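You operate a simulated robot arm through the tools that you are given. There is no shell and no other tool.

You run a simulated robot arm. Do the job below in one go: nothing can be reset, and whatever is moved stays where it is left.

## Task
Pack the coil that the slip names with one packing pad, close the carton, lay the slip in its pouch.
Fine: the carton on the bench, it stays in its place; the slip names the coil's length; the other coil and pads stay.

Only the result counts: the job must be done as asked and must still hold three seconds after the hand-in. Knocking over, shifting, dropping, spilling or breaking anything else fails it.

## Robot
A 7-joint arm with a four-finger gripper, fixed in place. Base frame: the origin is on the floor under the middle of its stand, x ahead of it, y to its left, z up; the work surface is at about z = 850. Readings come in mm, rad, newtons and seconds.
It reaches about 1223 mm from its shoulder. Its first joint turns from -1.204 to 3.002 rad. Payload 3.67 kg.
The tool frame sits at the grasp point between the pads (the TCP): z along the fingers, y along the line on which they close. The tips reach 28 mm beyond it. The gripper opens to 112 mm; its body begins 73 mm behind the TCP.
Orientation is that of the tool frame in the base frame, as [roll, pitch, yaw] about the fixed x, y, z axes, in that order (R = Rz(yaw) Ry(pitch) Rx(roll)). With the fingers straight down and closing along the base's y, the tool's x points along the base's -x, its y along +y and its z along -z.

## Interface
- The arm moves only by the tool move_arm. Its argument "deltas" is a list of rows, each a list of 7 numbers: the opening, from 0 (shut) to 1 (fully open), then the shift along the tool's x, y, z in m, then the turn, a rotation vector about the tool's x, y, z in rad. In form: [[fingers, tx, ty, tz, ax, ay, az], ...]. A call has 1 to 20 rows; each row shifts and turns the commanded pose from where the row before left it, along the tool's axes as they then stand. A row lasts 0.2 s, in which the tool goes at most 50 mm and 0.15 rad; a call with a longer step from one row to the next is refused whole, and so is a gripper value outside its range. Where a pose cannot be reached the arm comes as near as it can. A force on the tool above 90 N (or 10 N above the force at the start of the call, whichever is more), or a blocked arm, ends the call early, and 0.2 s more pass. Each finger travels about 102.5 mm/s and halts on what it meets, pressing with about 27 N; the grip force reading is that of the motor and also rises with nothing between the fingers. The clock runs only during rows and for 0.2 s after the last one: add rows that do not move to give the fingers time. The reply holds the time, the measured pose of the TCP, the force on the tool along the base axes, the opening and the grip force, in the units named above and with some noise, with the torque about the TCP (base axes, N m) and any sound that the robot's microphone picked up.
- Cameras (640 x 400 px; columns grow to the right, rows downward): "scene" is fixed at [41.7, -503, 1488.2]; the picture's right is [0.31, -0.95, 0.00], its down [-0.39, -0.13, -0.91] and it looks along [0.87, 0.28, -0.41] (base axes); focal length 336 px, centre (320, 200). "wrist" rides on the gripper at [60, -18, -104] in the tool frame; the picture's right is [0.29, 0.96, 0.00], its down [-0.80, 0.24, -0.55] and it looks along [-0.53, 0.16, 0.83] (tool axes); focal length 234 px, centre (320, 200). There is no depth. A picture from a camera that has moved, and an enlarged one, comes with that camera's place and axes in the base frame and with its lens. The place of the scene camera against the robot may be out by one fixed shift of up to 12 mm in any direction.
- get_image(camera): a new picture of that camera. The clock stands still meanwhile.
- slide_trunk(by): slides the trunk up (or, below 0, down) by that many mm; the arm rides with it, the base frame stays. It gives what a move gives, with no picture.
- zoom(camera, box): a new picture of the part [left, top, right, bottom] of that camera's present view, enlarged. The clock stands still meanwhile.
- close_job(): hands the job in; it is judged then, once.

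Places have to be worked out from the pictures, the camera data and where the tool is seen. Open the gripper and draw the arm clear of the work before you hand the job in, unless the task says otherwise.

The tools are called after "Request:" as name(argument=value, ...) on one line, values as JSON. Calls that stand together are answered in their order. move_arm: Moves the arm, as the interface text tells. Its arguments: {"type":"object","properties":{"deltas":{"type":"array","items":{"type":"array","items":{"type":"number"}}}},"required":["deltas"]} The other tools are called the same way: slide_trunk (by) moves the trunk up or down; get_image (camera) takes a picture; zoom (camera, box) takes an enlarged picture of a part of a camera's view; close_job () hands the job in.

At the start:

```text
clock: 0.0
tool_pos: [704.7, 102.5, 1377.2]
ee_rot: [3.141, 0.0, 3.14]
ft_force: [0.2, 0.7, -0.2]
moment: [-0.02, -0.04, -0.02]
width: 112.1
grip_force: 0.0
trunk travel left (down, up): [-650.0, 190.0]
```

scene: 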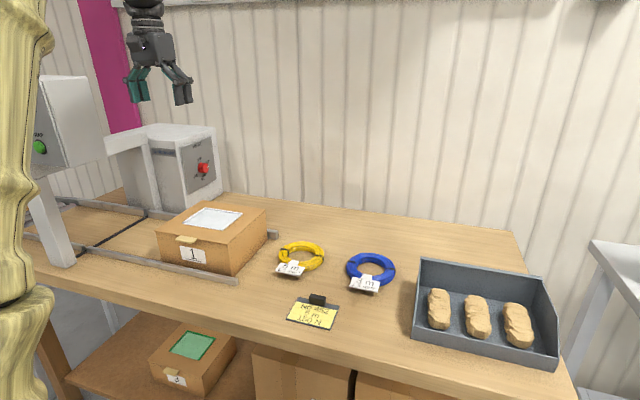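
wrist: 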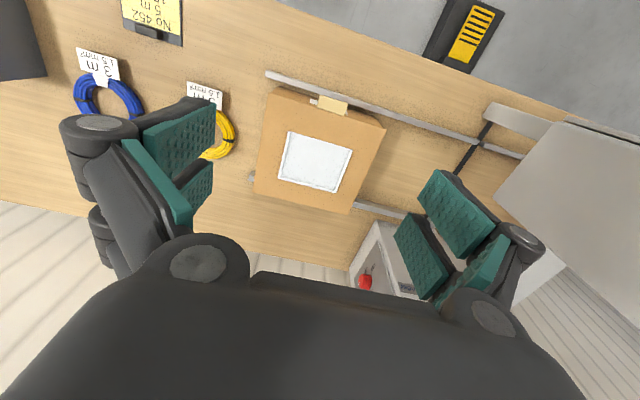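

I start by looking closely at the slip, the coil tags, the carton and the tray with pads.

Request:
zoom(camera="wrist", box=[40, 0, 280, 150])

Request:
zoom(camera="wrist", box=[220, 60, 420, 230])

Request:
zoom(camera="scene", box=[140, 190, 290, 290])

Request:
zoom(camera="scene", box=[260, 230, 410, 340])

Request:
zoom(camera="scene", box=[400, 240, 570, 380])

Request:
zoom(camera="scene", box=[130, 310, 290, 400])

```text
2.67 times, centred on (160, 75) of wrist
camera zoom: at [646.1, 84.9, 1481.9], right [-0.29, 0.96, 0.0], down [0.8, 0.24, 0.55], along [0.53, 0.16, -0.83], focal length 624 px, centre (747, 533)
```

zoom: 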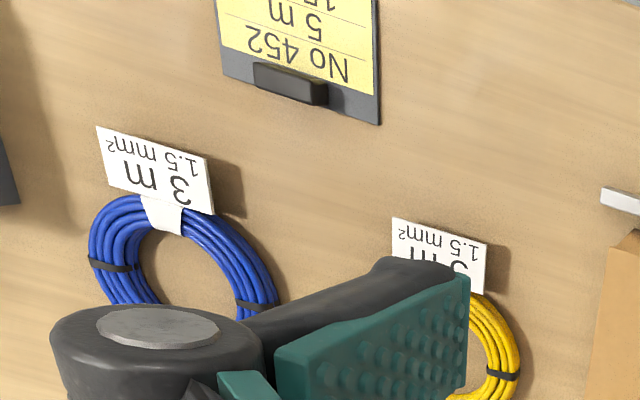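

```text
2.35 times, centred on (320, 145) of wrist
camera zoom: at [646.1, 84.9, 1481.9], right [-0.29, 0.96, 0.0], down [0.8, 0.24, 0.55], along [0.53, 0.16, -0.83], focal length 551 px, centre (320, 329)
```

zoom: 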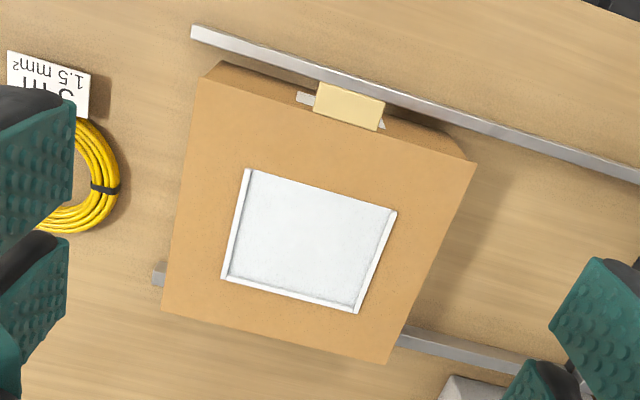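

```text
4.00 times, centred on (215, 240) of scene
camera zoom: at [41.7, -503.0, 1488.2], right [0.31, -0.95, 0.0], down [-0.39, -0.13, -0.91], along [0.87, 0.28, -0.41], focal length 1342 px, centre (740, 40)
```

zoom: 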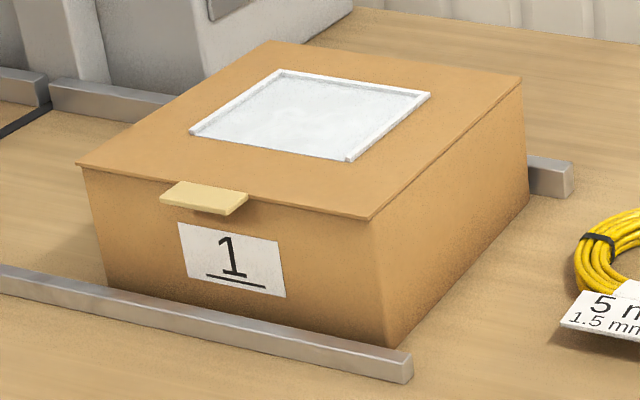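

```text
3.64 times, centred on (335, 285) of scene
camera zoom: at [41.7, -503.0, 1488.2], right [0.31, -0.95, 0.0], down [-0.39, -0.13, -0.91], along [0.87, 0.28, -0.41], focal length 1220 px, centre (266, -109)
```

zoom: 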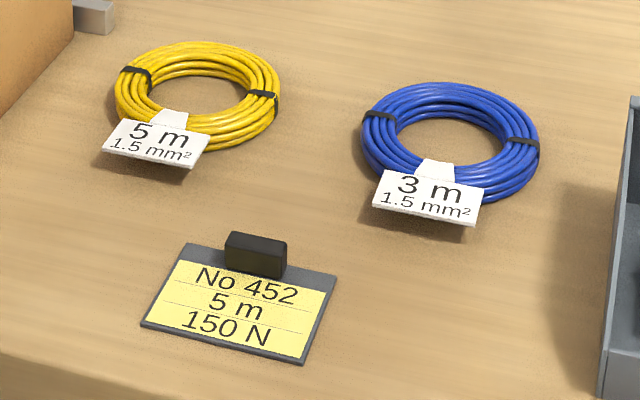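

```text
2.86 times, centred on (485, 310) of scene
camera zoom: at [41.7, -503.0, 1488.2], right [0.31, -0.95, 0.0], down [-0.39, -0.13, -0.91], along [0.87, 0.28, -0.41], focal length 958 px, centre (-151, -114)
```

zoom: 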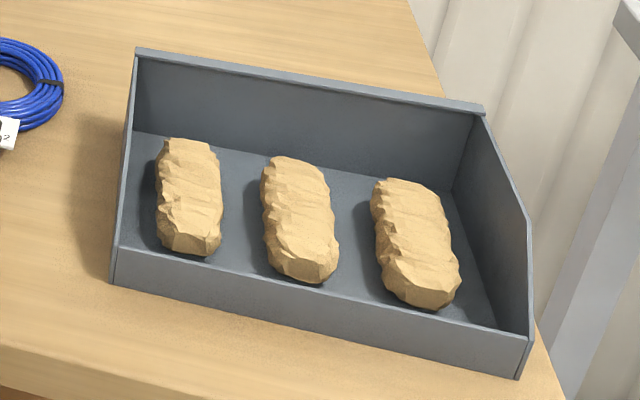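

```text
4.00 times, centred on (210, 355) of scene
camera zoom: at [41.7, -503.0, 1488.2], right [0.31, -0.95, 0.0], down [-0.39, -0.13, -0.91], along [0.87, 0.28, -0.41], focal length 1342 px, centre (760, -420)
```

zoom: 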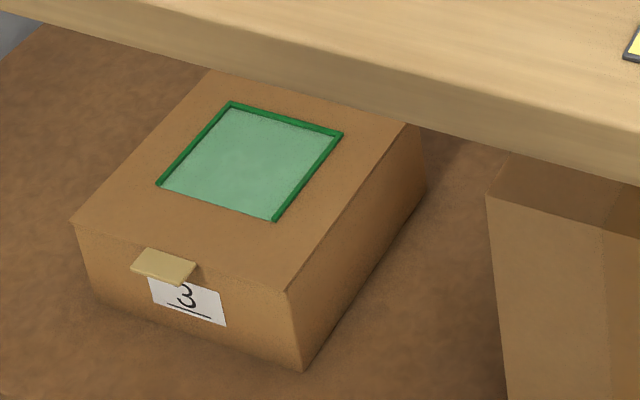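

The slip reads "No 452, 5 m, 150 N", so the yellow 5 m coil goes into carton 1 on the bench. I judge the carton at x 755–1000, y 10–270, with its lid at z≈969. I look at the gripper's fingers next, and the tab and tray in more detail.

Request:
zoom(camera="scene", box=[100, 0, 220, 120])

Request:
zoom(camera="scene", box=[165, 225, 225, 265])

Request:
zoom(camera="scene", box=[265, 235, 345, 335])

Request:
zoom(camera="scene", box=[20, 60, 240, 290])

```text
3.33 times, centred on (160, 60) of scene
camera zoom: at [41.7, -503.0, 1488.2], right [0.31, -0.95, 0.0], down [-0.39, -0.13, -0.91], along [0.87, 0.28, -0.41], focal length 1118 px, centre (853, 667)
```

zoom: 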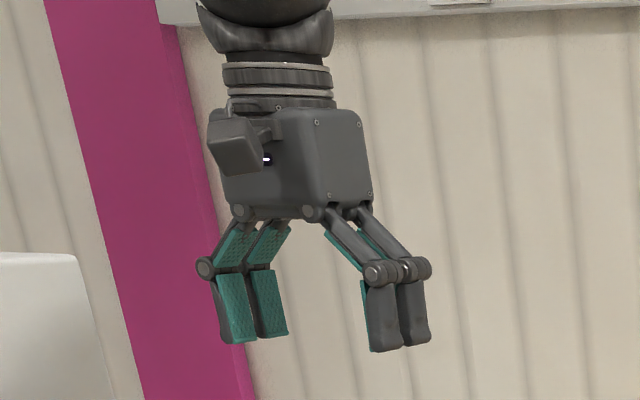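

```text
10.00 times, centred on (195, 245) of scene
camera zoom: at [41.7, -503.0, 1488.2], right [0.31, -0.95, 0.0], down [-0.39, -0.13, -0.91], along [0.87, 0.28, -0.41], focal length 3355 px, centre (1570, -250)
```

zoom: 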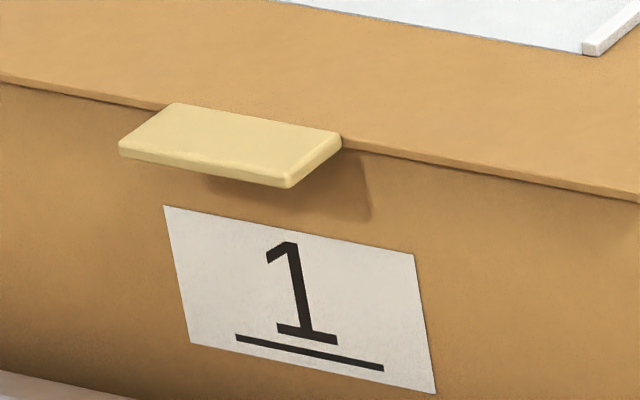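

```text
4.00 times, centred on (305, 285) of scene
camera zoom: at [41.7, -503.0, 1488.2], right [0.31, -0.95, 0.0], down [-0.39, -0.13, -0.91], along [0.87, 0.28, -0.41], focal length 1342 px, centre (380, -140)
```

zoom: 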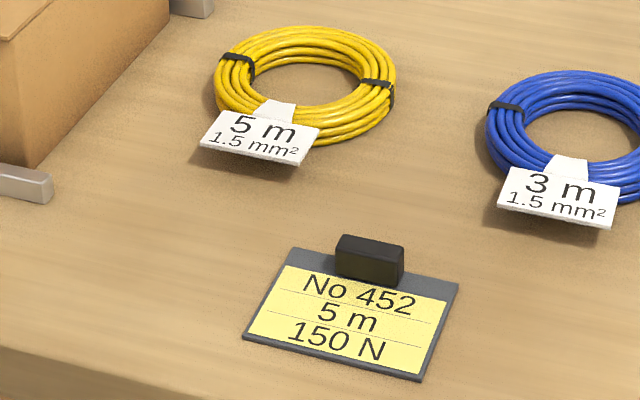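

```text
1.74 times, centred on (130, 175) of scene
camera zoom: at [41.7, -503.0, 1488.2], right [0.31, -0.95, 0.0], down [-0.39, -0.13, -0.91], along [0.87, 0.28, -0.41], focal length 584 px, centre (650, 244)
```

zoom: 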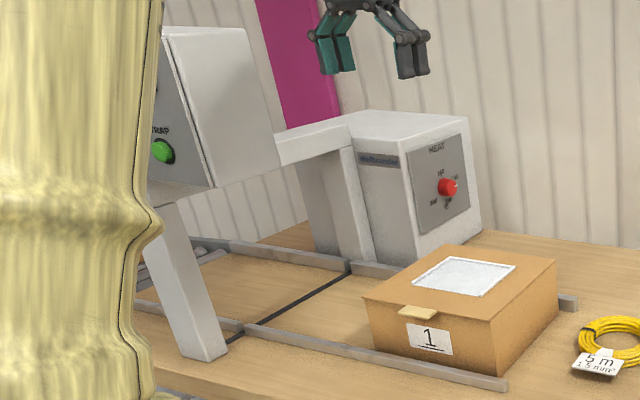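

The yellow coil is the right one, with its centre at about (915, -157), and the slip is at about x 645–733, y -336 to -215. First I lift the lid by its tab, which is at about x 730–757, y 140, z 965. I draw back from the work and turn the tool so the fingers point forward and close vertically.

Request:
move_arm(deltas=[[1, 0.025, 0.0075, 0.0304, 0, 0, 0], [1, 0.025, 0.0075, 0.0304, 0, 0, 0], [1, 0.025, 0.0075, 0.0304, 0, 0, 0], [1, 0.025, 0.0075, 0.0304, 0, 0, 0], [1, 0.025, 0.0075, 0.0304, 0, 0, 0], [1, 0, 0, 0, -0.08637, -0.08637, 0.08637], [1, 0, 0, 0, -0.08637, -0.08637, 0.08637], [1, 0, 0, 0, -0.08637, -0.08637, 0.08637], [1, 0, 0, 0, -0.08637, -0.08637, 0.08637]])

```text
clock: 2.0
tool_pos: [578.9, 142.0, 1226.7]
ee_rot: [2.733, 0.272, 2.732]
ft_force: [-0.4, 0.3, 0.3]
moment: [0.03, 0.0, 0.0]
width: 112.0
grip_force: 0.0
trunk travel left (down, up): [-650.0, 190.0]
```

The pose followed the command well. I carry on with the remaining rotation towards horizontal fingers.

Request:
move_arm(deltas=[[1, 0, 0, 0, -0.08637, -0.08637, 0.08637], [1, 0, 0, 0, -0.08637, -0.08637, 0.08637], [1, 0, 0, 0, -0.08637, -0.08637, 0.08637], [1, 0, 0, 0, -0.08637, -0.08637, 0.08637], [1, 0, 0, 0, -0.08637, -0.08637, 0.08637], [1, 0, 0, 0, -0.08637, -0.08637, 0.08637], [1, 0, 0, 0, -0.08637, -0.08637, 0.08637], [1, 0, 0, 0, -0.08637, -0.08637, 0.08637], [1, 0, 0, 0, -0.08637, -0.08637, 0.08637], [1, 0, 0, 0, -0.08637, -0.08637, 0.08637]])

Request:
get_image(camera="scene")

Request:
get_image(camera="wrist")

```text
clock: 4.2
tool_pos: [579.6, 140.7, 1229.0]
ee_rot: [1.736, 0.136, 1.729]
ft_force: [-0.1, 1.0, -0.6]
moment: [0.0, -0.03, 0.01]
width: 111.9
grip_force: 0.0
out of reach, approached as far as the arm can: row 9, 10
trunk travel left (down, up): [-650.0, 190.0]
```

```text
taken
```

scene: 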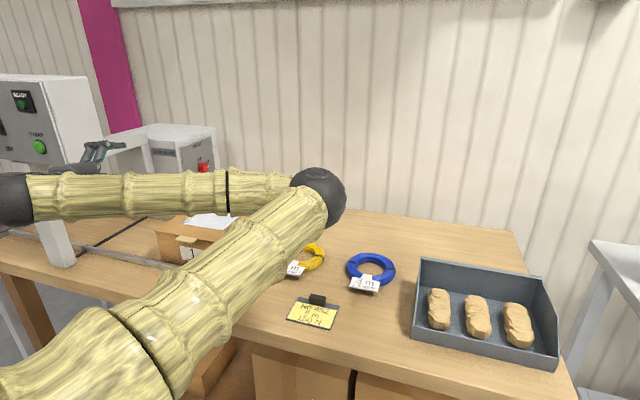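

```text
taken
camera wrist: at [467.4, 182.1, 1220.3], right [0.09, 0.43, 0.9], down [-0.38, -0.82, 0.43], along [0.92, -0.38, 0.09], focal length 234 px, centre (320, 200)
```

wrist: 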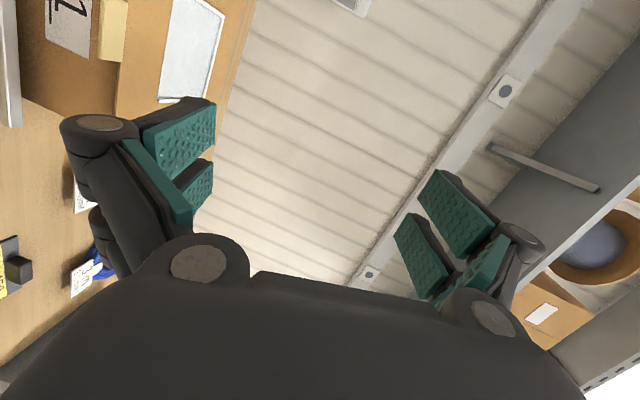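

The last two rows were out of reach, and the elbow swings low over the coils, so fully horizontal fingers are a poor posture here. A 45° tilt should be enough to hook the tab, so I turn back to that about the tool's x axis and check the posture.

Request:
move_arm(deltas=[[1, 0, 0, 0, 0.131, 0, 0], [1, 0, 0, 0, 0.131, 0, 0], [1, 0, 0, 0, 0.131, 0, 0], [1, 0, 0, 0, 0.131, 0, 0], [1, 0, 0, 0, 0.131, 0, 0], [1, 0, 0, 0, 0.13, 0, 0]])

Request:
get_image(camera="scene")

```text
clock: 5.6
tool_pos: [600.5, 137.9, 1232.3]
ee_rot: [2.523, 0.139, 1.735]
ft_force: [-0.5, 0.3, 0.3]
moment: [0.0, 0.01, 0.02]
width: 111.9
grip_force: 0.0
out of reach, approached as far as the arm can: row 2, 3, 4, 5
trunk travel left (down, up): [-650.0, 190.0]
```

```text
taken
```

scene: 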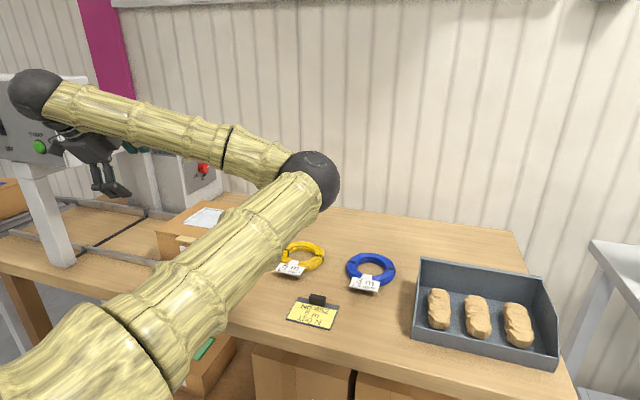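

The shoulder seems to sit near (70, -245, 1250) with the elbow well above the bench, so this posture is safe. I correct the small misalignment and see whether the pose is reachable.

Request:
move_arm(deltas=[[1, 0, 0, 0, -0.075, -0.008, 0.1075], [1, 0, 0, 0, -0.075, -0.008, 0.1075], [1, 0, 0, 0, 0, 0, 0]])

```text
clock: 6.4
tool_pos: [672.4, 125.0, 1233.3]
ee_rot: [2.356, 0.01, 1.57]
ft_force: [0.0, 0.8, 0.3]
moment: [0.0, 0.05, 0.02]
width: 112.3
grip_force: 0.0
out of reach, approached as far as the arm can: row 1, 2
trunk travel left (down, up): [-650.0, 190.0]
```

The 45° orientation is now reached at (672, 125, 1233). I take a wrist picture to refine where the tab and carton are.

Request:
get_image(camera="wrist")

Request:
get_image(camera="scene")

```text
taken
camera wrist: at [587.5, 184.9, 1294.3], right [0.68, 0.29, 0.68], down [-0.23, -0.79, 0.57], along [0.7, -0.54, -0.47], focal length 234 px, centre (320, 200)
```

wrist: 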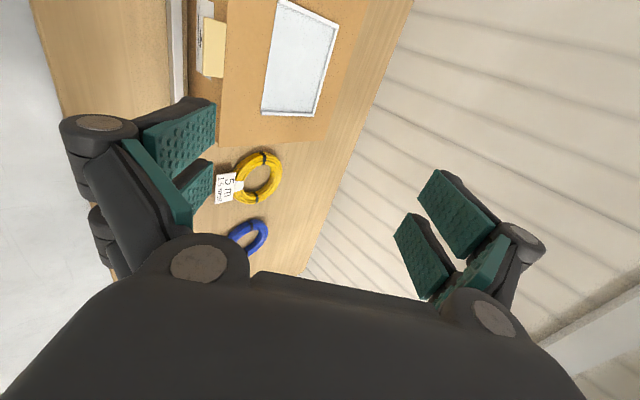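

```text
taken
```

scene: 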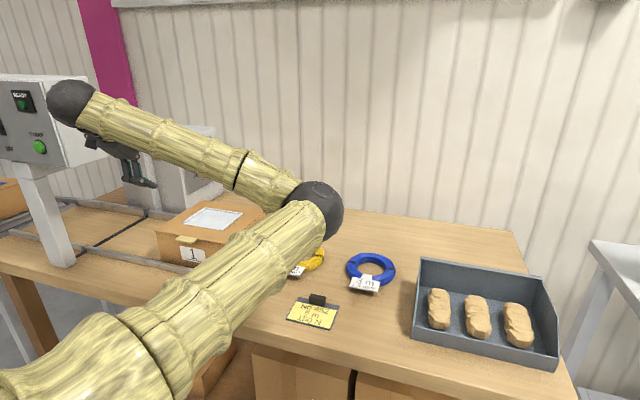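

I zoom in on the tab to pin it down.

Request:
zoom(camera="wrist", box=[160, 0, 360, 125])

```text
3.20 times, centred on (260, 62) of wrist
camera zoom: at [587.5, 184.9, 1294.3], right [0.68, 0.29, 0.68], down [-0.23, -0.79, 0.57], along [0.7, -0.54, -0.47], focal length 749 px, centre (512, 640)
```

zoom: 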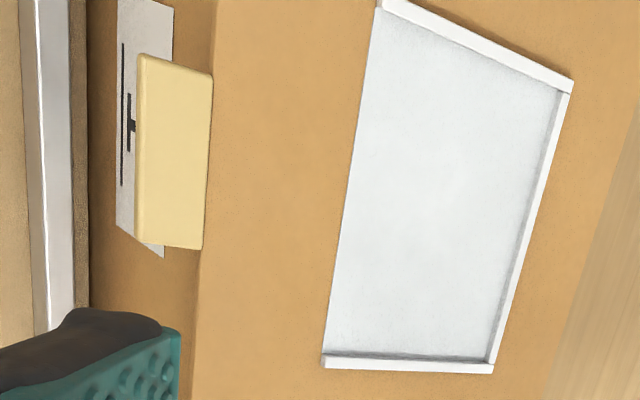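

The tab spans x 729–755, y 111–171, with its top at about z 966, and the hinge line is near x 1000. I raise the trunk so the elbow stays high, then come down in front of the tab.

Request:
slide_trunk(by=120)

Request:
move_arm(deltas=[[1, 0.002, -0.0314, 0.02925, 0, 0, 0], [1, 0.002, -0.0314, 0.02925, 0, 0, 0], [1, 0.002, -0.0314, 0.02925, 0, 0, 0], [1, 0.002, -0.0314, 0.02925, 0, 0, 0], [1, 0.002, -0.0314, 0.02925, 0, 0, 0], [1, 0.002, -0.0314, 0.02925, 0, 0, 0], [1, 0.002, -0.0314, 0.02925, 0, 0, 0], [1, 0.002, -0.0314, 0.02925, 0, 0, 0]])

Request:
get_image(camera="scene")

```text
clock: 7.9
tool_pos: [672.8, 124.4, 1353.1]
ee_rot: [2.357, 0.01, 1.568]
ft_force: [0.0, -0.1, 0.6]
moment: [0.0, 0.02, -0.02]
width: 111.6
grip_force: 0.0
trunk travel left (down, up): [-770.0, 70.0]
```

```text
clock: 9.7
tool_pos: [659.9, 135.5, 1010.0]
ee_rot: [2.354, 0.008, 1.571]
ft_force: [-0.2, -0.5, 0.3]
moment: [-0.05, -0.01, -0.02]
width: 111.9
grip_force: 0.0
trunk travel left (down, up): [-770.0, 70.0]
```

```text
taken
```

scene: 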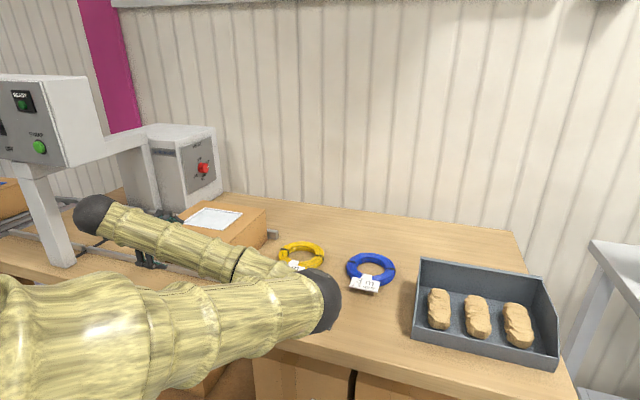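

The elbow is high and clear. I rotate the fingers to about 10° below horizontal and narrow the opening to about 30 mm while still in front of the tab.

Request:
move_arm(deltas=[[0.7, 0.001, 0, 0, -0.122, 0, 0], [0.5, 0.001, 0, 0, -0.122, 0, 0], [0.27, 0.001, 0, 0, -0.122, 0, 0], [0.27, 0.001, 0, 0, -0.122, 0, 0], [0.27, 0.001, 0, 0, -0.122, 0, 0], [0.27, 0, 0, 0, 0, 0, 0]])

Request:
zoom(camera="scene", box=[70, 150, 270, 300])

Request:
get_image(camera="wrist")

```text
clock: 11.1
tool_pos: [681.2, 133.7, 1041.4]
ee_rot: [2.271, 0.022, 1.591]
ft_force: [-0.2, 0.2, 0.0]
moment: [-0.01, -0.01, -0.02]
width: 30.2
grip_force: 0.0
out of reach, approached as far as the arm can: row 1, 2, 3, 4, 5
trunk travel left (down, up): [-770.0, 70.0]
```

```text
2.67 times, centred on (170, 225) of scene
camera zoom: at [41.7, -503.0, 1488.2], right [0.31, -0.95, 0.0], down [-0.39, -0.13, -0.91], along [0.87, 0.28, -0.41], focal length 895 px, centre (720, 133)
```

zoom: 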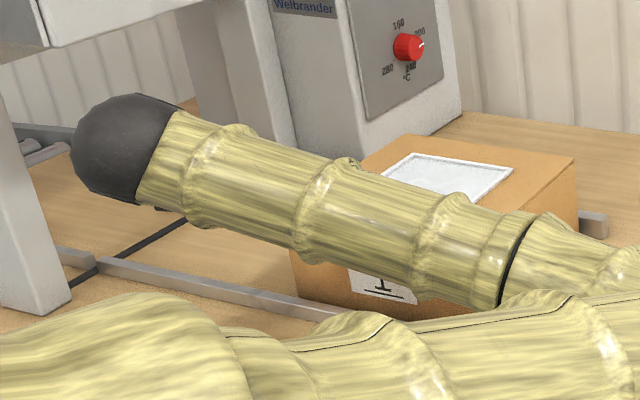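

```text
taken
camera wrist: at [590.8, 191.7, 1092.7], right [0.61, 0.32, 0.72], down [-0.25, -0.79, 0.56], along [0.75, -0.53, -0.4], focal length 234 px, centre (320, 200)
```

wrist: 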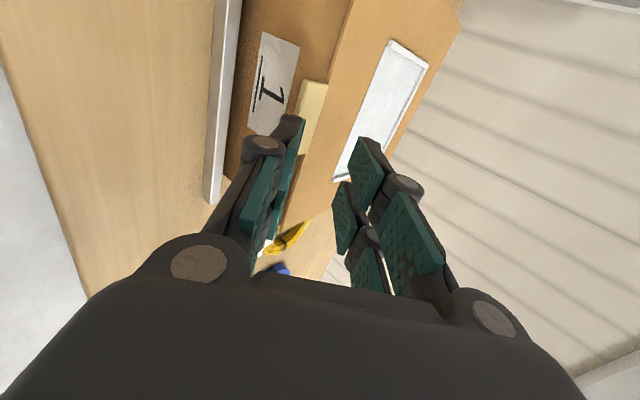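

The arm can't fold enough here, because the wrist is too near the shoulder. Raising the trunk the rest of the way and working nearer the tab gives it more room.

Request:
slide_trunk(by=70)

Request:
move_arm(deltas=[[0.27, 0.0017, -0.0199, 0.0235, 0, 0, 0], [0.27, 0.0017, -0.0199, 0.0235, 0, 0, 0], [0.27, 0.0017, -0.0199, 0.0235, 0, 0, 0], [0.27, 0.0017, -0.0199, 0.0235, 0, 0, 0]])

```text
clock: 12.2
tool_pos: [681.3, 132.4, 1110.7]
ee_rot: [2.274, 0.022, 1.591]
ft_force: [0.5, -0.1, 0.4]
moment: [-0.01, 0.01, -0.01]
width: 30.2
grip_force: 0.1
trunk travel left (down, up): [-840.0, 0.0]
```

```text
clock: 13.2
tool_pos: [741.5, 127.6, 1039.4]
ee_rot: [2.298, 0.03, 1.601]
ft_force: [0.2, -0.2, -0.7]
moment: [-0.01, 0.01, 0.01]
width: 30.5
grip_force: 0.1
out of reach, approached as far as the arm can: row 1, 2, 3, 4
trunk travel left (down, up): [-840.0, 0.0]
```

This branch with the camera to the left keeps hitting limits. I lift away and return to the starting orientation. The alternative is to hook the tab with closed fingers pitched forward about the tool's y axis, which should suit the arm better.

Request:
move_arm(deltas=[[0.27, 0, 0.028, -0.0338, 0, 0, 0], [0.27, 0, 0.028, -0.0338, 0, 0, 0], [0.27, 0, 0.028, -0.0338, 0, 0, 0], [0.27, 0, 0.028, -0.0338, 0, 0, 0], [0.27, 0, 0.028, -0.0338, 0, 0, 0], [0.27, 0, 0.028, -0.0338, 0, 0, 0]])

Request:
move_arm(deltas=[[0.27, 0, 0, 0, 0.0546, 0.0546, -0.1225], [0.27, 0, 0, 0, 0.0546, 0.0546, -0.1225], [0.27, 0, 0, 0, 0.0546, 0.0546, -0.1225], [0.27, 0, 0, 0, 0.0546, 0.0546, -0.1225], [0.27, 0, 0, 0, 0.0546, 0.0546, -0.1225], [0.27, 0, 0, 0, 0.0546, 0.0546, -0.1225], [0.27, 0, 0, 0, 0.0546, 0.0546, -0.1225], [0.27, 0, 0, 0, 0.0546, 0.0546, -0.1225], [0.27, 0, 0, 0, 0.0546, 0.0546, -0.1225], [0.27, 0, 0, 0, 0.0546, 0.0546, -0.1225], [0.27, 0, 0, 0, 0.0546, 0.0546, -0.1225], [0.27, 0, 0, 0, 0.0546, 0.0546, -0.1225]])

Request:
get_image(camera="scene")

```text
clock: 14.6
tool_pos: [695.0, 133.2, 1303.6]
ee_rot: [2.273, 0.024, 1.589]
ft_force: [-1.2, -0.8, 0.2]
moment: [-0.02, -0.02, -0.02]
width: 30.3
grip_force: 0.1
trunk travel left (down, up): [-840.0, 0.0]
```

```text
clock: 17.2
tool_pos: [695.0, 134.2, 1299.0]
ee_rot: [-3.117, 0.027, -3.121]
ft_force: [-0.4, 1.1, 0.1]
moment: [0.02, 0.0, 0.03]
width: 29.9
grip_force: 0.0
trunk travel left (down, up): [-840.0, 0.0]
```

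```text
taken
```

scene: 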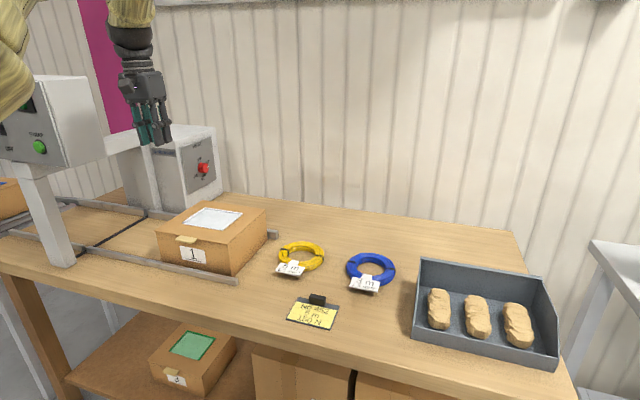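

The arm returned to its elbow-up posture. I come down in front of the carton and pitch the fingers forward about the tool's y axis, checking what is reachable.

Request:
move_arm(deltas=[[0, 0.003, 0.0015, 0.04, 0, 0, 0], [0, 0.003, 0.0015, 0.04, 0, 0, 0], [0, 0.003, 0.0015, 0.04, 0, 0, 0], [0, 0.003, 0.0015, 0.04, 0, 0, 0], [0, 0.003, 0.0015, 0.04, 0, 0, 0], [0, 0, 0, 0, 0, -0.137, 0], [0, 0, 0, 0, 0, -0.137, 0], [0, 0, 0, 0, 0, -0.137, 0], [0, 0, 0, 0, 0, -0.137, 0], [0, 0, 0, 0, 0, -0.137, 0], [0, 0, 0, 0, 0, -0.137, 0], [0, 0, 0, 0, 0, -0.137, 0]])

Request:
get_image(camera="scene")

Request:
get_image(camera="wrist")

```text
clock: 19.8
tool_pos: [687.2, 136.8, 1100.9]
ee_rot: [-3.1, 0.99, -3.086]
ft_force: [0.0, 0.0, -1.0]
moment: [0.02, 0.01, -0.01]
width: 0.0
grip_force: 27.0
trunk travel left (down, up): [-840.0, 0.0]
```

```text
taken
```

scene: 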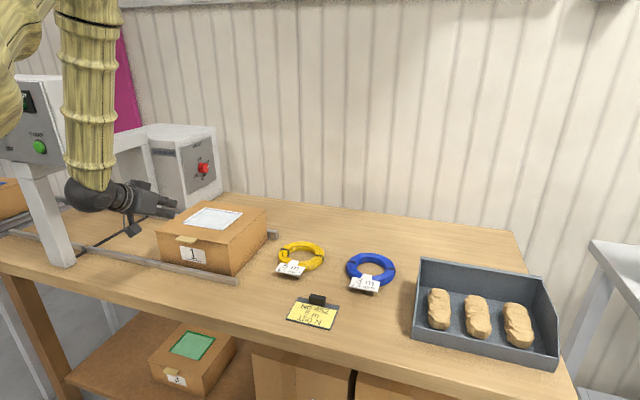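

```text
taken
camera wrist: at [568.3, 115.3, 1106.7], right [-0.18, 0.95, -0.26], down [-0.03, 0.26, 0.96], along [0.98, 0.18, -0.02], focal length 234 px, centre (320, 200)
```

wrist: 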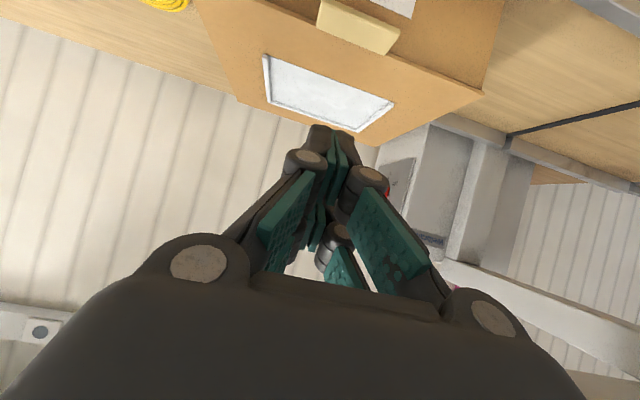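

This posture is natural and reachable, with the fingers about 33° below horizontal. I zoom in to check the closed finger geometry against the tab.

Request:
zoom(camera="scene", box=[60, 160, 280, 290])

Request:
zoom(camera="wrist", box=[220, 0, 480, 260])

```text
2.91 times, centred on (170, 225) of scene
camera zoom: at [41.7, -503.0, 1488.2], right [0.31, -0.95, 0.0], down [-0.39, -0.13, -0.91], along [0.87, 0.28, -0.41], focal length 976 px, centre (756, 127)
```

zoom: 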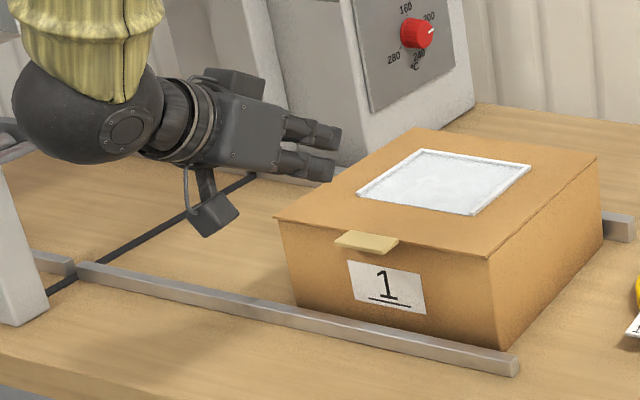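

```text
1.54 times, centred on (350, 130) of wrist
camera zoom: at [568.3, 115.3, 1106.7], right [-0.18, 0.95, -0.26], down [-0.03, 0.26, 0.96], along [0.98, 0.18, -0.02], focal length 360 px, centre (274, 308)
```

zoom: 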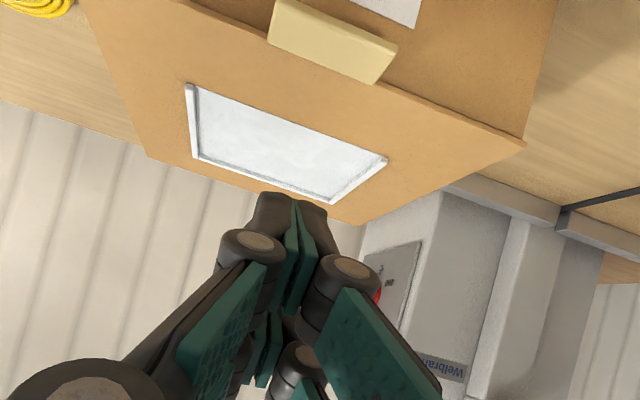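

The geometry agrees with my estimates. I go down in front of the carton and forward so the closed fingertips slip under the tab, without touching it yet.

Request:
move_arm(deltas=[[0, 0.0404, 0.001, 0.01548, 0, 0, 0], [0, 0.0404, 0.001, 0.01548, 0, 0, 0], [0, 0.0404, 0.001, 0.01548, 0, 0, 0], [0, 0.0404, 0.001, 0.01548, 0, 0, 0], [0, -0.0097, 0, 0.01477, 0, 0, 0], [0, -0.0097, 0, 0.01477, 0, 0, 0], [0, -0.0097, 0, 0.01477, 0, 0, 0]])

Request:
zoom(camera="scene", box=[100, 190, 270, 300])

Request:
zoom(camera="wrist", box=[220, 0, 480, 260])

```text
clock: 21.4
tool_pos: [701.7, 134.5, 930.0]
ee_rot: [-3.099, 0.989, -3.087]
ft_force: [0.2, -0.4, -0.3]
moment: [0.01, 0.02, -0.01]
width: 0.0
grip_force: 27.1
trunk travel left (down, up): [-840.0, 0.0]
```

```text
3.64 times, centred on (185, 245) of scene
camera zoom: at [41.7, -503.0, 1488.2], right [0.31, -0.95, 0.0], down [-0.39, -0.13, -0.91], along [0.87, 0.28, -0.41], focal length 1220 px, centre (811, 36)
```

zoom: 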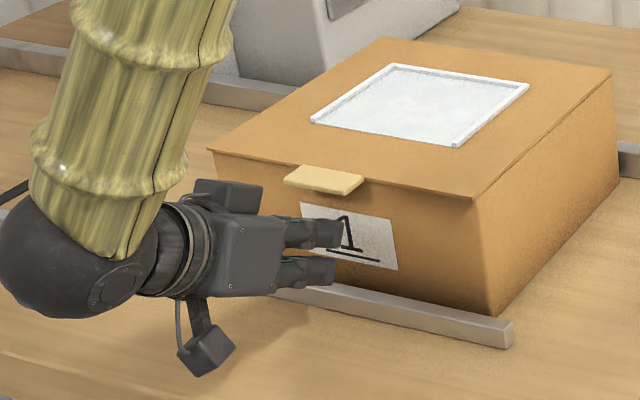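

```text
1.54 times, centred on (350, 130) of wrist
camera zoom: at [583.4, 113.4, 937.0], right [-0.18, 0.95, -0.26], down [-0.03, 0.26, 0.96], along [0.98, 0.18, -0.02], focal length 360 px, centre (274, 308)
```

zoom: 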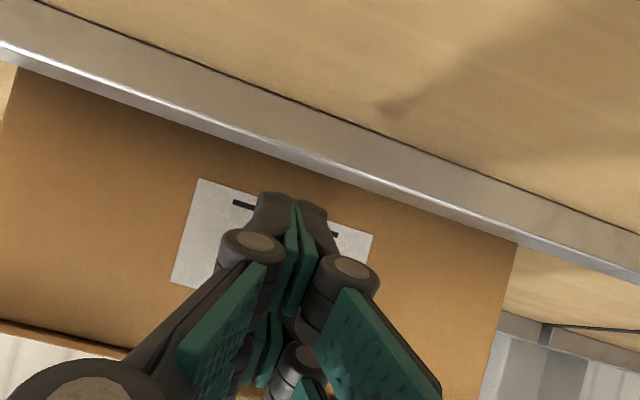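

The fingertips are under the tab with about 12 mm of clearance. I ease forward and lift the lid about 10° along its arc, then look.

Request:
move_arm(deltas=[[0, -0.0078, 0, 0.0009, 0, 0, 0], [0, -0.0124, 0, -0.0074, 0, 0, 0], [0, -0.0101, 0, -0.006, 0, 0, 0], [0, -0.0104, 0, -0.0056, 0, 0, 0], [0, -0.0107, 0, -0.0051, 0, 0, 0], [0, 0, 0, 0, 0, 0, 0]])

Request:
zoom(camera="scene", box=[100, 190, 270, 300])

```text
clock: 22.8
tool_pos: [709.7, 137.9, 985.8]
ee_rot: [-3.097, 0.987, -3.087]
ft_force: [-0.3, -0.4, -0.4]
moment: [-0.02, 0.02, 0.0]
width: 0.1
grip_force: 27.0
trunk travel left (down, up): [-840.0, 0.0]
```

```text
3.64 times, centred on (185, 245) of scene
camera zoom: at [41.7, -503.0, 1488.2], right [0.31, -0.95, 0.0], down [-0.39, -0.13, -0.91], along [0.87, 0.28, -0.41], focal length 1220 px, centre (811, 36)
```

zoom: 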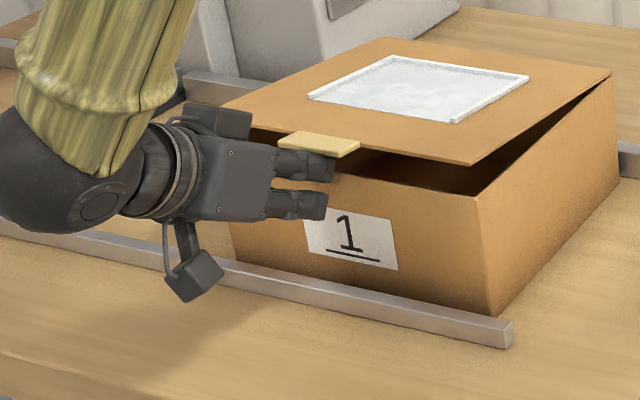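

The lid rises cleanly on its rear hinge. I continue along the arc to about 60°.

Request:
move_arm(deltas=[[0, -0.022, 0, -0.0088, 0, 0, 0], [0, -0.0226, 0, -0.0067, 0, 0, 0], [0, -0.0231, 0, -0.0049, 0, 0, 0], [0, -0.0235, 0, -0.0028, 0, 0, 0], [0, -0.0276, 0, -0.0007, 0, 0, 0], [0, -0.0217, 0, 0.0017, 0, 0, 0], [0, -0.02145, 0, 0.0034, 0, 0, 0], [0, -0.021, 0, 0.0055, 0, 0, 0], [0, -0.0205, 0, 0.0071, 0, 0, 0], [0, -0.0197, 0, 0.0089, 0, 0, 0]])

Request:
get_image(camera="scene")

Request:
get_image(camera="wrist")

```text
clock: 25.0
tool_pos: [835.4, 143.5, 1170.1]
ee_rot: [-3.097, 0.989, -3.088]
ft_force: [-0.1, -0.1, -0.2]
moment: [0.01, 0.0, -0.02]
width: 0.0
grip_force: 27.0
trunk travel left (down, up): [-840.0, 0.0]
```

```text
taken
```

scene: 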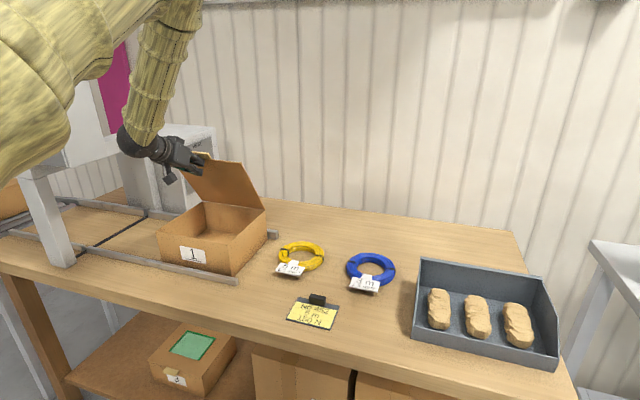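

```text
taken
camera wrist: at [717.1, 123.2, 1177.5], right [-0.18, 0.95, -0.26], down [-0.03, 0.26, 0.96], along [0.98, 0.18, -0.02], focal length 234 px, centre (320, 200)
```

wrist: 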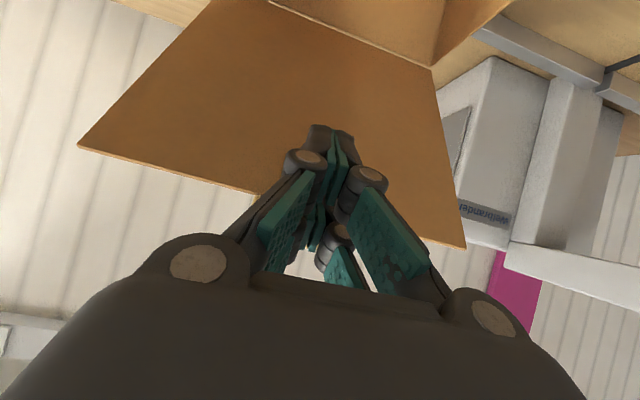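

The lid follows the fingers with no notable force and stands at about 60°. I continue to about 85° and look.

Request:
move_arm(deltas=[[0, -0.019, 0, 0.0106, 0, 0, 0], [0, -0.0179, 0, 0.0122, 0, 0, 0], [0, -0.0168, 0, 0.0138, 0, 0, 0], [0, -0.0155, 0, 0.0151, 0, 0, 0], [0, -0.0071, 0, 0.0082, 0, 0, 0], [0, -0.0071, 0, 0.0082, 0, 0, 0]])

Request:
get_image(camera="scene")

```text
clock: 26.4
tool_pos: [937.2, 146.1, 1202.1]
ee_rot: [-3.097, 0.987, -3.085]
ft_force: [-0.2, 0.3, -1.0]
moment: [0.03, -0.01, 0.01]
width: 0.0
grip_force: 26.8
trunk travel left (down, up): [-840.0, 0.0]
```

```text
taken
```

scene: 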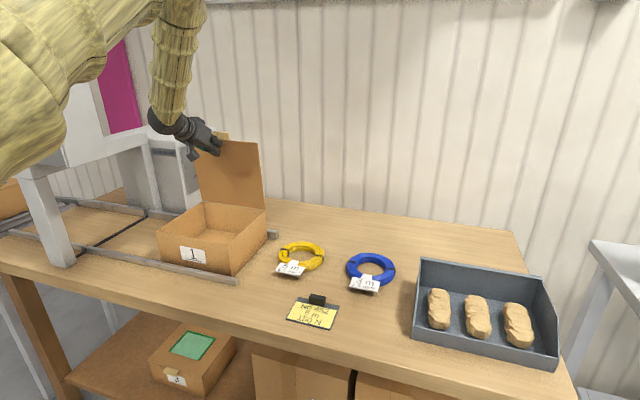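

The lid is nearly upright. I push slowly on past vertical, watching the force for the hinge stop.

Request:
move_arm(deltas=[[0, -0.0064, 0, 0.0088, 0, 0, 0], [0, -0.0064, 0, 0.0088, 0, 0, 0], [0, -0.0055, 0, 0.0093, 0, 0, 0], [0, -0.0055, 0, 0.0093, 0, 0, 0], [0, -0.0047, 0, 0.0097, 0, 0, 0], [0, -0.0047, 0, 0.0097, 0, 0, 0], [0, 0, 0, 0, 0, 0, 0]])

Request:
get_image(camera="scene")

Request:
zoom(camera="scene", box=[130, 80, 290, 280])

```text
clock: 28.0
tool_pos: [1000.6, 148.6, 1200.0]
ee_rot: [-3.098, 0.988, -3.087]
ft_force: [-0.5, 0.9, -0.7]
moment: [0.02, -0.01, 0.02]
width: 0.0
grip_force: 27.1
trunk travel left (down, up): [-840.0, 0.0]
```

```text
taken
```

scene: 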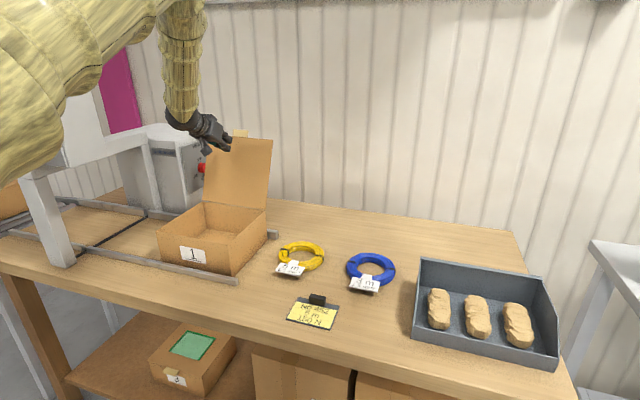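

```text
2.00 times, centred on (210, 180) of scene
camera zoom: at [41.7, -503.0, 1488.2], right [0.31, -0.95, 0.0], down [-0.39, -0.13, -0.91], along [0.87, 0.28, -0.41], focal length 671 px, centre (540, 240)
```

zoom: 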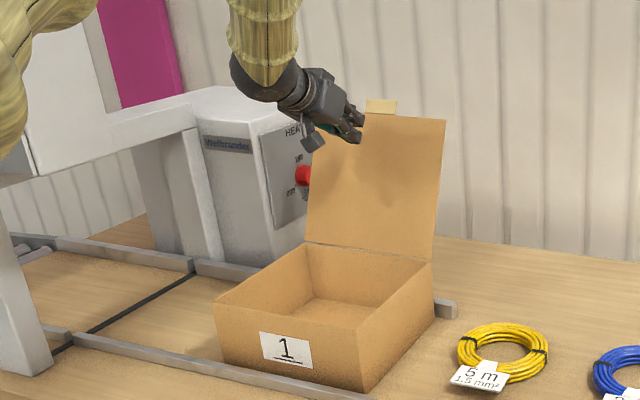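

The lid has gone over to its stop at about 110° and rests clear of the fingers. I draw back, up and away from the carton, and bring the tool back to vertical.

Request:
move_arm(deltas=[[0, 0.0136, 0, -0.0389, 0, 0, 0], [0, 0.0136, 0, -0.0389, 0, 0, 0], [0, 0.0136, 0, -0.0389, 0, 0, 0], [0, 0.0136, 0, -0.0389, 0, 0, 0], [0, 0.0136, 0, -0.0389, 0, 0, 0], [0, -0.0084, 0, -0.0363, 0, 0, 0], [0, -0.0084, 0, -0.0363, 0, 0, 0], [0, 0, 0, 0, 0, 0.141, 0], [0, 0, 0, 0, 0, 0.141, 0], [0, 0, 0, 0, 0, 0.141, 0], [0, 0, 0, 0, 0, 0.141, 0], [0, 0, 0, 0, 0, 0.141, 0], [0, 0, 0, 0, 0, 0.141, 0], [0, 0, 0, 0, 0, 0.141, 0]])

Request:
zoom(camera="scene", box=[130, 80, 290, 280])

Request:
get_image(camera="wrist")

```text
clock: 31.0
tool_pos: [750.9, 147.1, 1302.8]
ee_rot: [-3.117, -0.003, -3.124]
ft_force: [0.4, 1.1, 0.1]
moment: [0.01, 0.04, 0.02]
width: 0.1
grip_force: 27.0
trunk travel left (down, up): [-840.0, 0.0]
```

```text
2.00 times, centred on (210, 180) of scene
camera zoom: at [41.7, -503.0, 1488.2], right [0.31, -0.95, 0.0], down [-0.39, -0.13, -0.91], along [0.87, 0.28, -0.41], focal length 671 px, centre (540, 240)
```

zoom: 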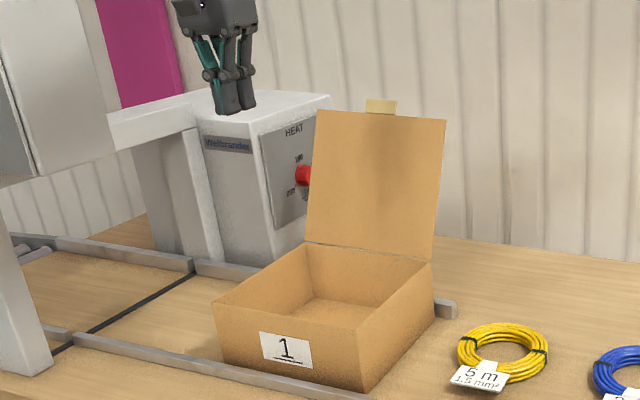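

```text
taken
camera wrist: at [692.8, 128.8, 1407.6], right [-0.31, 0.95, -0.02], down [0.79, 0.27, 0.55], along [0.53, 0.15, -0.84], focal length 234 px, centre (320, 200)
```

wrist: 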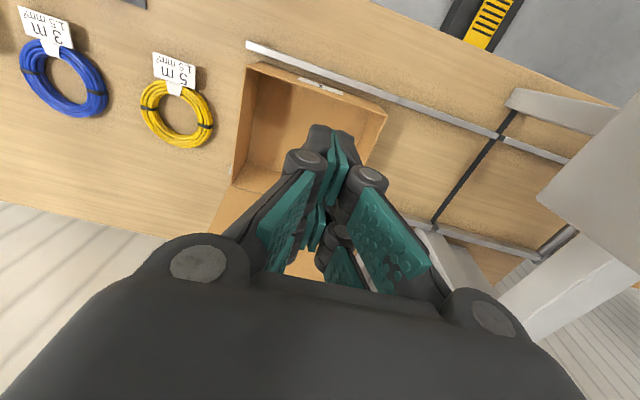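

The lid stays open on its own. I check that the carton hasn't shifted and measure the yellow coil.

Request:
zoom(camera="scene", box=[140, 190, 290, 290])

Request:
zoom(camera="wrist", box=[120, 30, 400, 200])

```text
4.00 times, centred on (215, 240) of scene
camera zoom: at [41.7, -503.0, 1488.2], right [0.31, -0.95, 0.0], down [-0.39, -0.13, -0.91], along [0.87, 0.28, -0.41], focal length 1342 px, centre (740, 40)
```

zoom: 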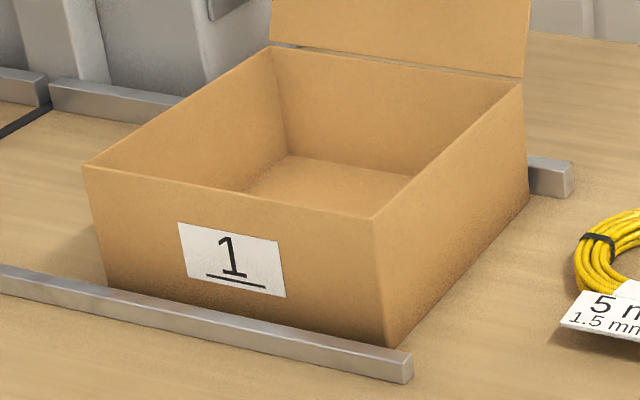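

```text
2.29 times, centred on (260, 115) of wrist
camera zoom: at [692.8, 128.8, 1407.6], right [-0.31, 0.95, -0.02], down [0.79, 0.27, 0.55], along [0.53, 0.15, -0.84], focal length 535 px, centre (457, 394)
```

zoom: 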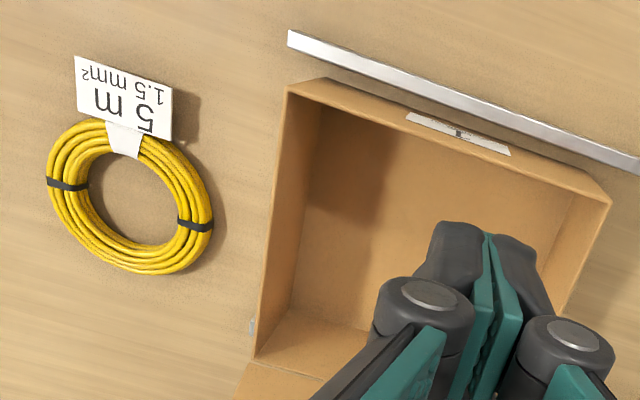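

The label sits on the same pixels as before, so the carton hasn't moved. The yellow coil's centre is near (921, -151), with an outer diameter of about 155 mm and its tag on the near side. I move above the coil's -y side and lower the trunk for better reach.

Request:
move_arm(deltas=[[0.625, 0, 0, 0, -0.0246, 0, 0.0176], [0.625, -0.0189, -0.0393, 0, 0, 0, 0], [0.625, -0.0189, -0.0393, 0, 0, 0, 0], [0.625, -0.0189, -0.0393, 0, 0, 0, 0], [0.625, -0.0189, -0.0393, 0, 0, 0, 0], [0.625, -0.0189, -0.0393, 0, 0, 0, 0], [0.625, -0.0189, -0.0393, 0, 0, 0, 0], [0.625, -0.0189, -0.0393, 0, 0, 0, 0], [0.625, -0.0189, -0.0393, 0, 0, 0, 0], [0.625, -0.0189, -0.0393, 0, 0, 0, 0]])

Request:
slide_trunk(by=-190)

Request:
get_image(camera="scene")

Request:
get_image(camera="wrist")

```text
clock: 33.2
tool_pos: [921.3, -212.5, 1301.4]
ee_rot: [3.138, 0.0, -3.141]
ft_force: [0.6, -0.7, -0.5]
moment: [0.06, -0.02, -0.01]
width: 70.0
grip_force: 0.0
trunk travel left (down, up): [-840.0, 0.0]
```

```text
clock: 35.3
tool_pos: [919.4, -208.8, 1114.2]
ee_rot: [3.141, 0.001, -3.14]
ft_force: [0.0, 0.3, -0.3]
moment: [0.01, 0.01, 0.0]
width: 69.9
grip_force: 0.1
trunk travel left (down, up): [-650.0, 190.0]
```

```text
taken
```

scene: 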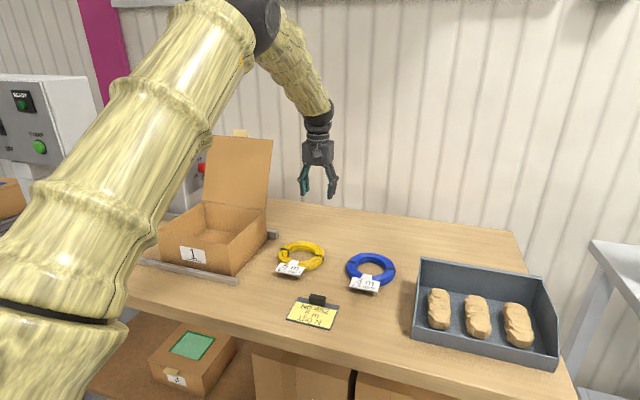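

```text
taken
camera wrist: at [860.6, -227.8, 1217.0], right [-0.29, 0.96, 0.0], down [0.8, 0.24, 0.56], along [0.53, 0.16, -0.83], focal length 234 px, centre (320, 200)
```

wrist: 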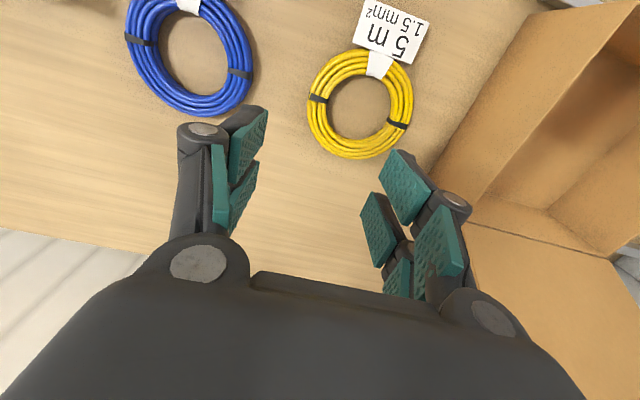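

The tool is above the coil's -y side. I zoom in to fix the ring's centre more exactly.

Request:
zoom(camera="wrist", box=[280, 0, 450, 170])

```text
2.35 times, centred on (365, 85) of wrist
camera zoom: at [860.6, -227.8, 1217.0], right [-0.29, 0.96, 0.0], down [0.8, 0.24, 0.56], along [0.53, 0.16, -0.83], focal length 551 px, centre (214, 471)
```

zoom: 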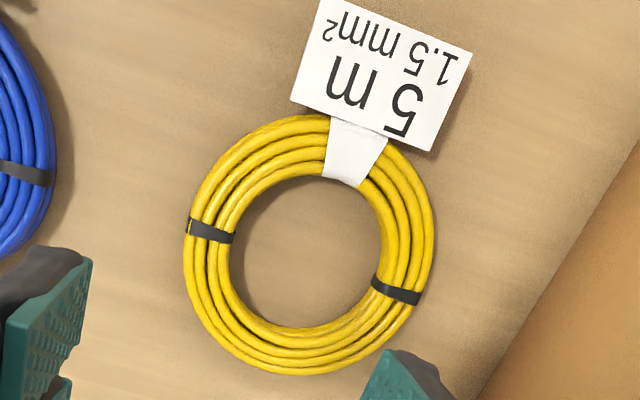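

The ring's centre is at about (921, -150), with OD 153 and ID about 92. The tool is nearly centred over the bundle, so I descend with one finger pair inside the ring and one outside.

Request:
move_arm(deltas=[[0.625, -0.001, 0.001, 0.04, 0, 0, 0], [0.625, -0.001, 0.001, 0.04, 0, 0, 0], [0.625, 0, 0, 0.04, 0, 0, 0], [0.625, 0, 0, 0.04, 0, 0, 0], [0.625, 0, 0, 0.03, 0, 0, 0], [0.625, 0, 0, 0.01, 0, 0, 0]])

Request:
zoom(camera="scene", box=[250, 190, 410, 300])

Request:
get_image(camera="wrist")

```text
clock: 36.7
tool_pos: [923.2, -206.1, 911.4]
ee_rot: [-3.142, 0.003, -3.139]
ft_force: [-0.3, -0.2, -0.4]
moment: [-0.03, -0.01, 0.02]
width: 70.3
grip_force: 0.0
trunk travel left (down, up): [-650.0, 190.0]
```

```text
3.64 times, centred on (330, 245) of scene
camera zoom: at [41.7, -503.0, 1488.2], right [0.31, -0.95, 0.0], down [-0.39, -0.13, -0.91], along [0.87, 0.28, -0.41], focal length 1220 px, centre (284, 36)
```

zoom: 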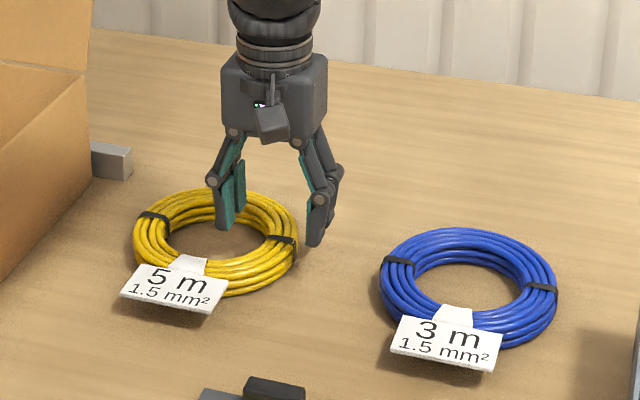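

```text
taken
camera wrist: at [863.9, -224.7, 1015.4], right [-0.29, 0.96, 0.0], down [0.8, 0.24, 0.56], along [0.53, 0.16, -0.83], focal length 234 px, centre (320, 200)
```

wrist: 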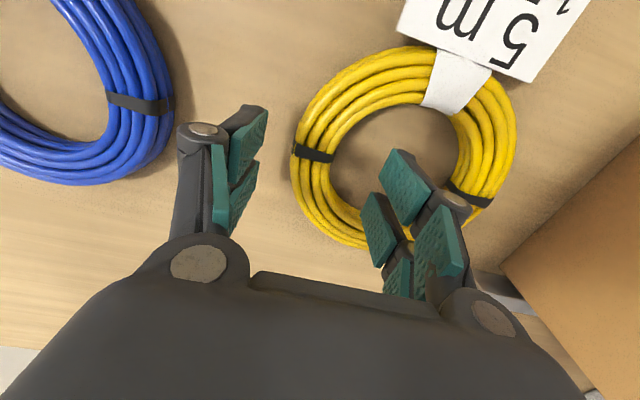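

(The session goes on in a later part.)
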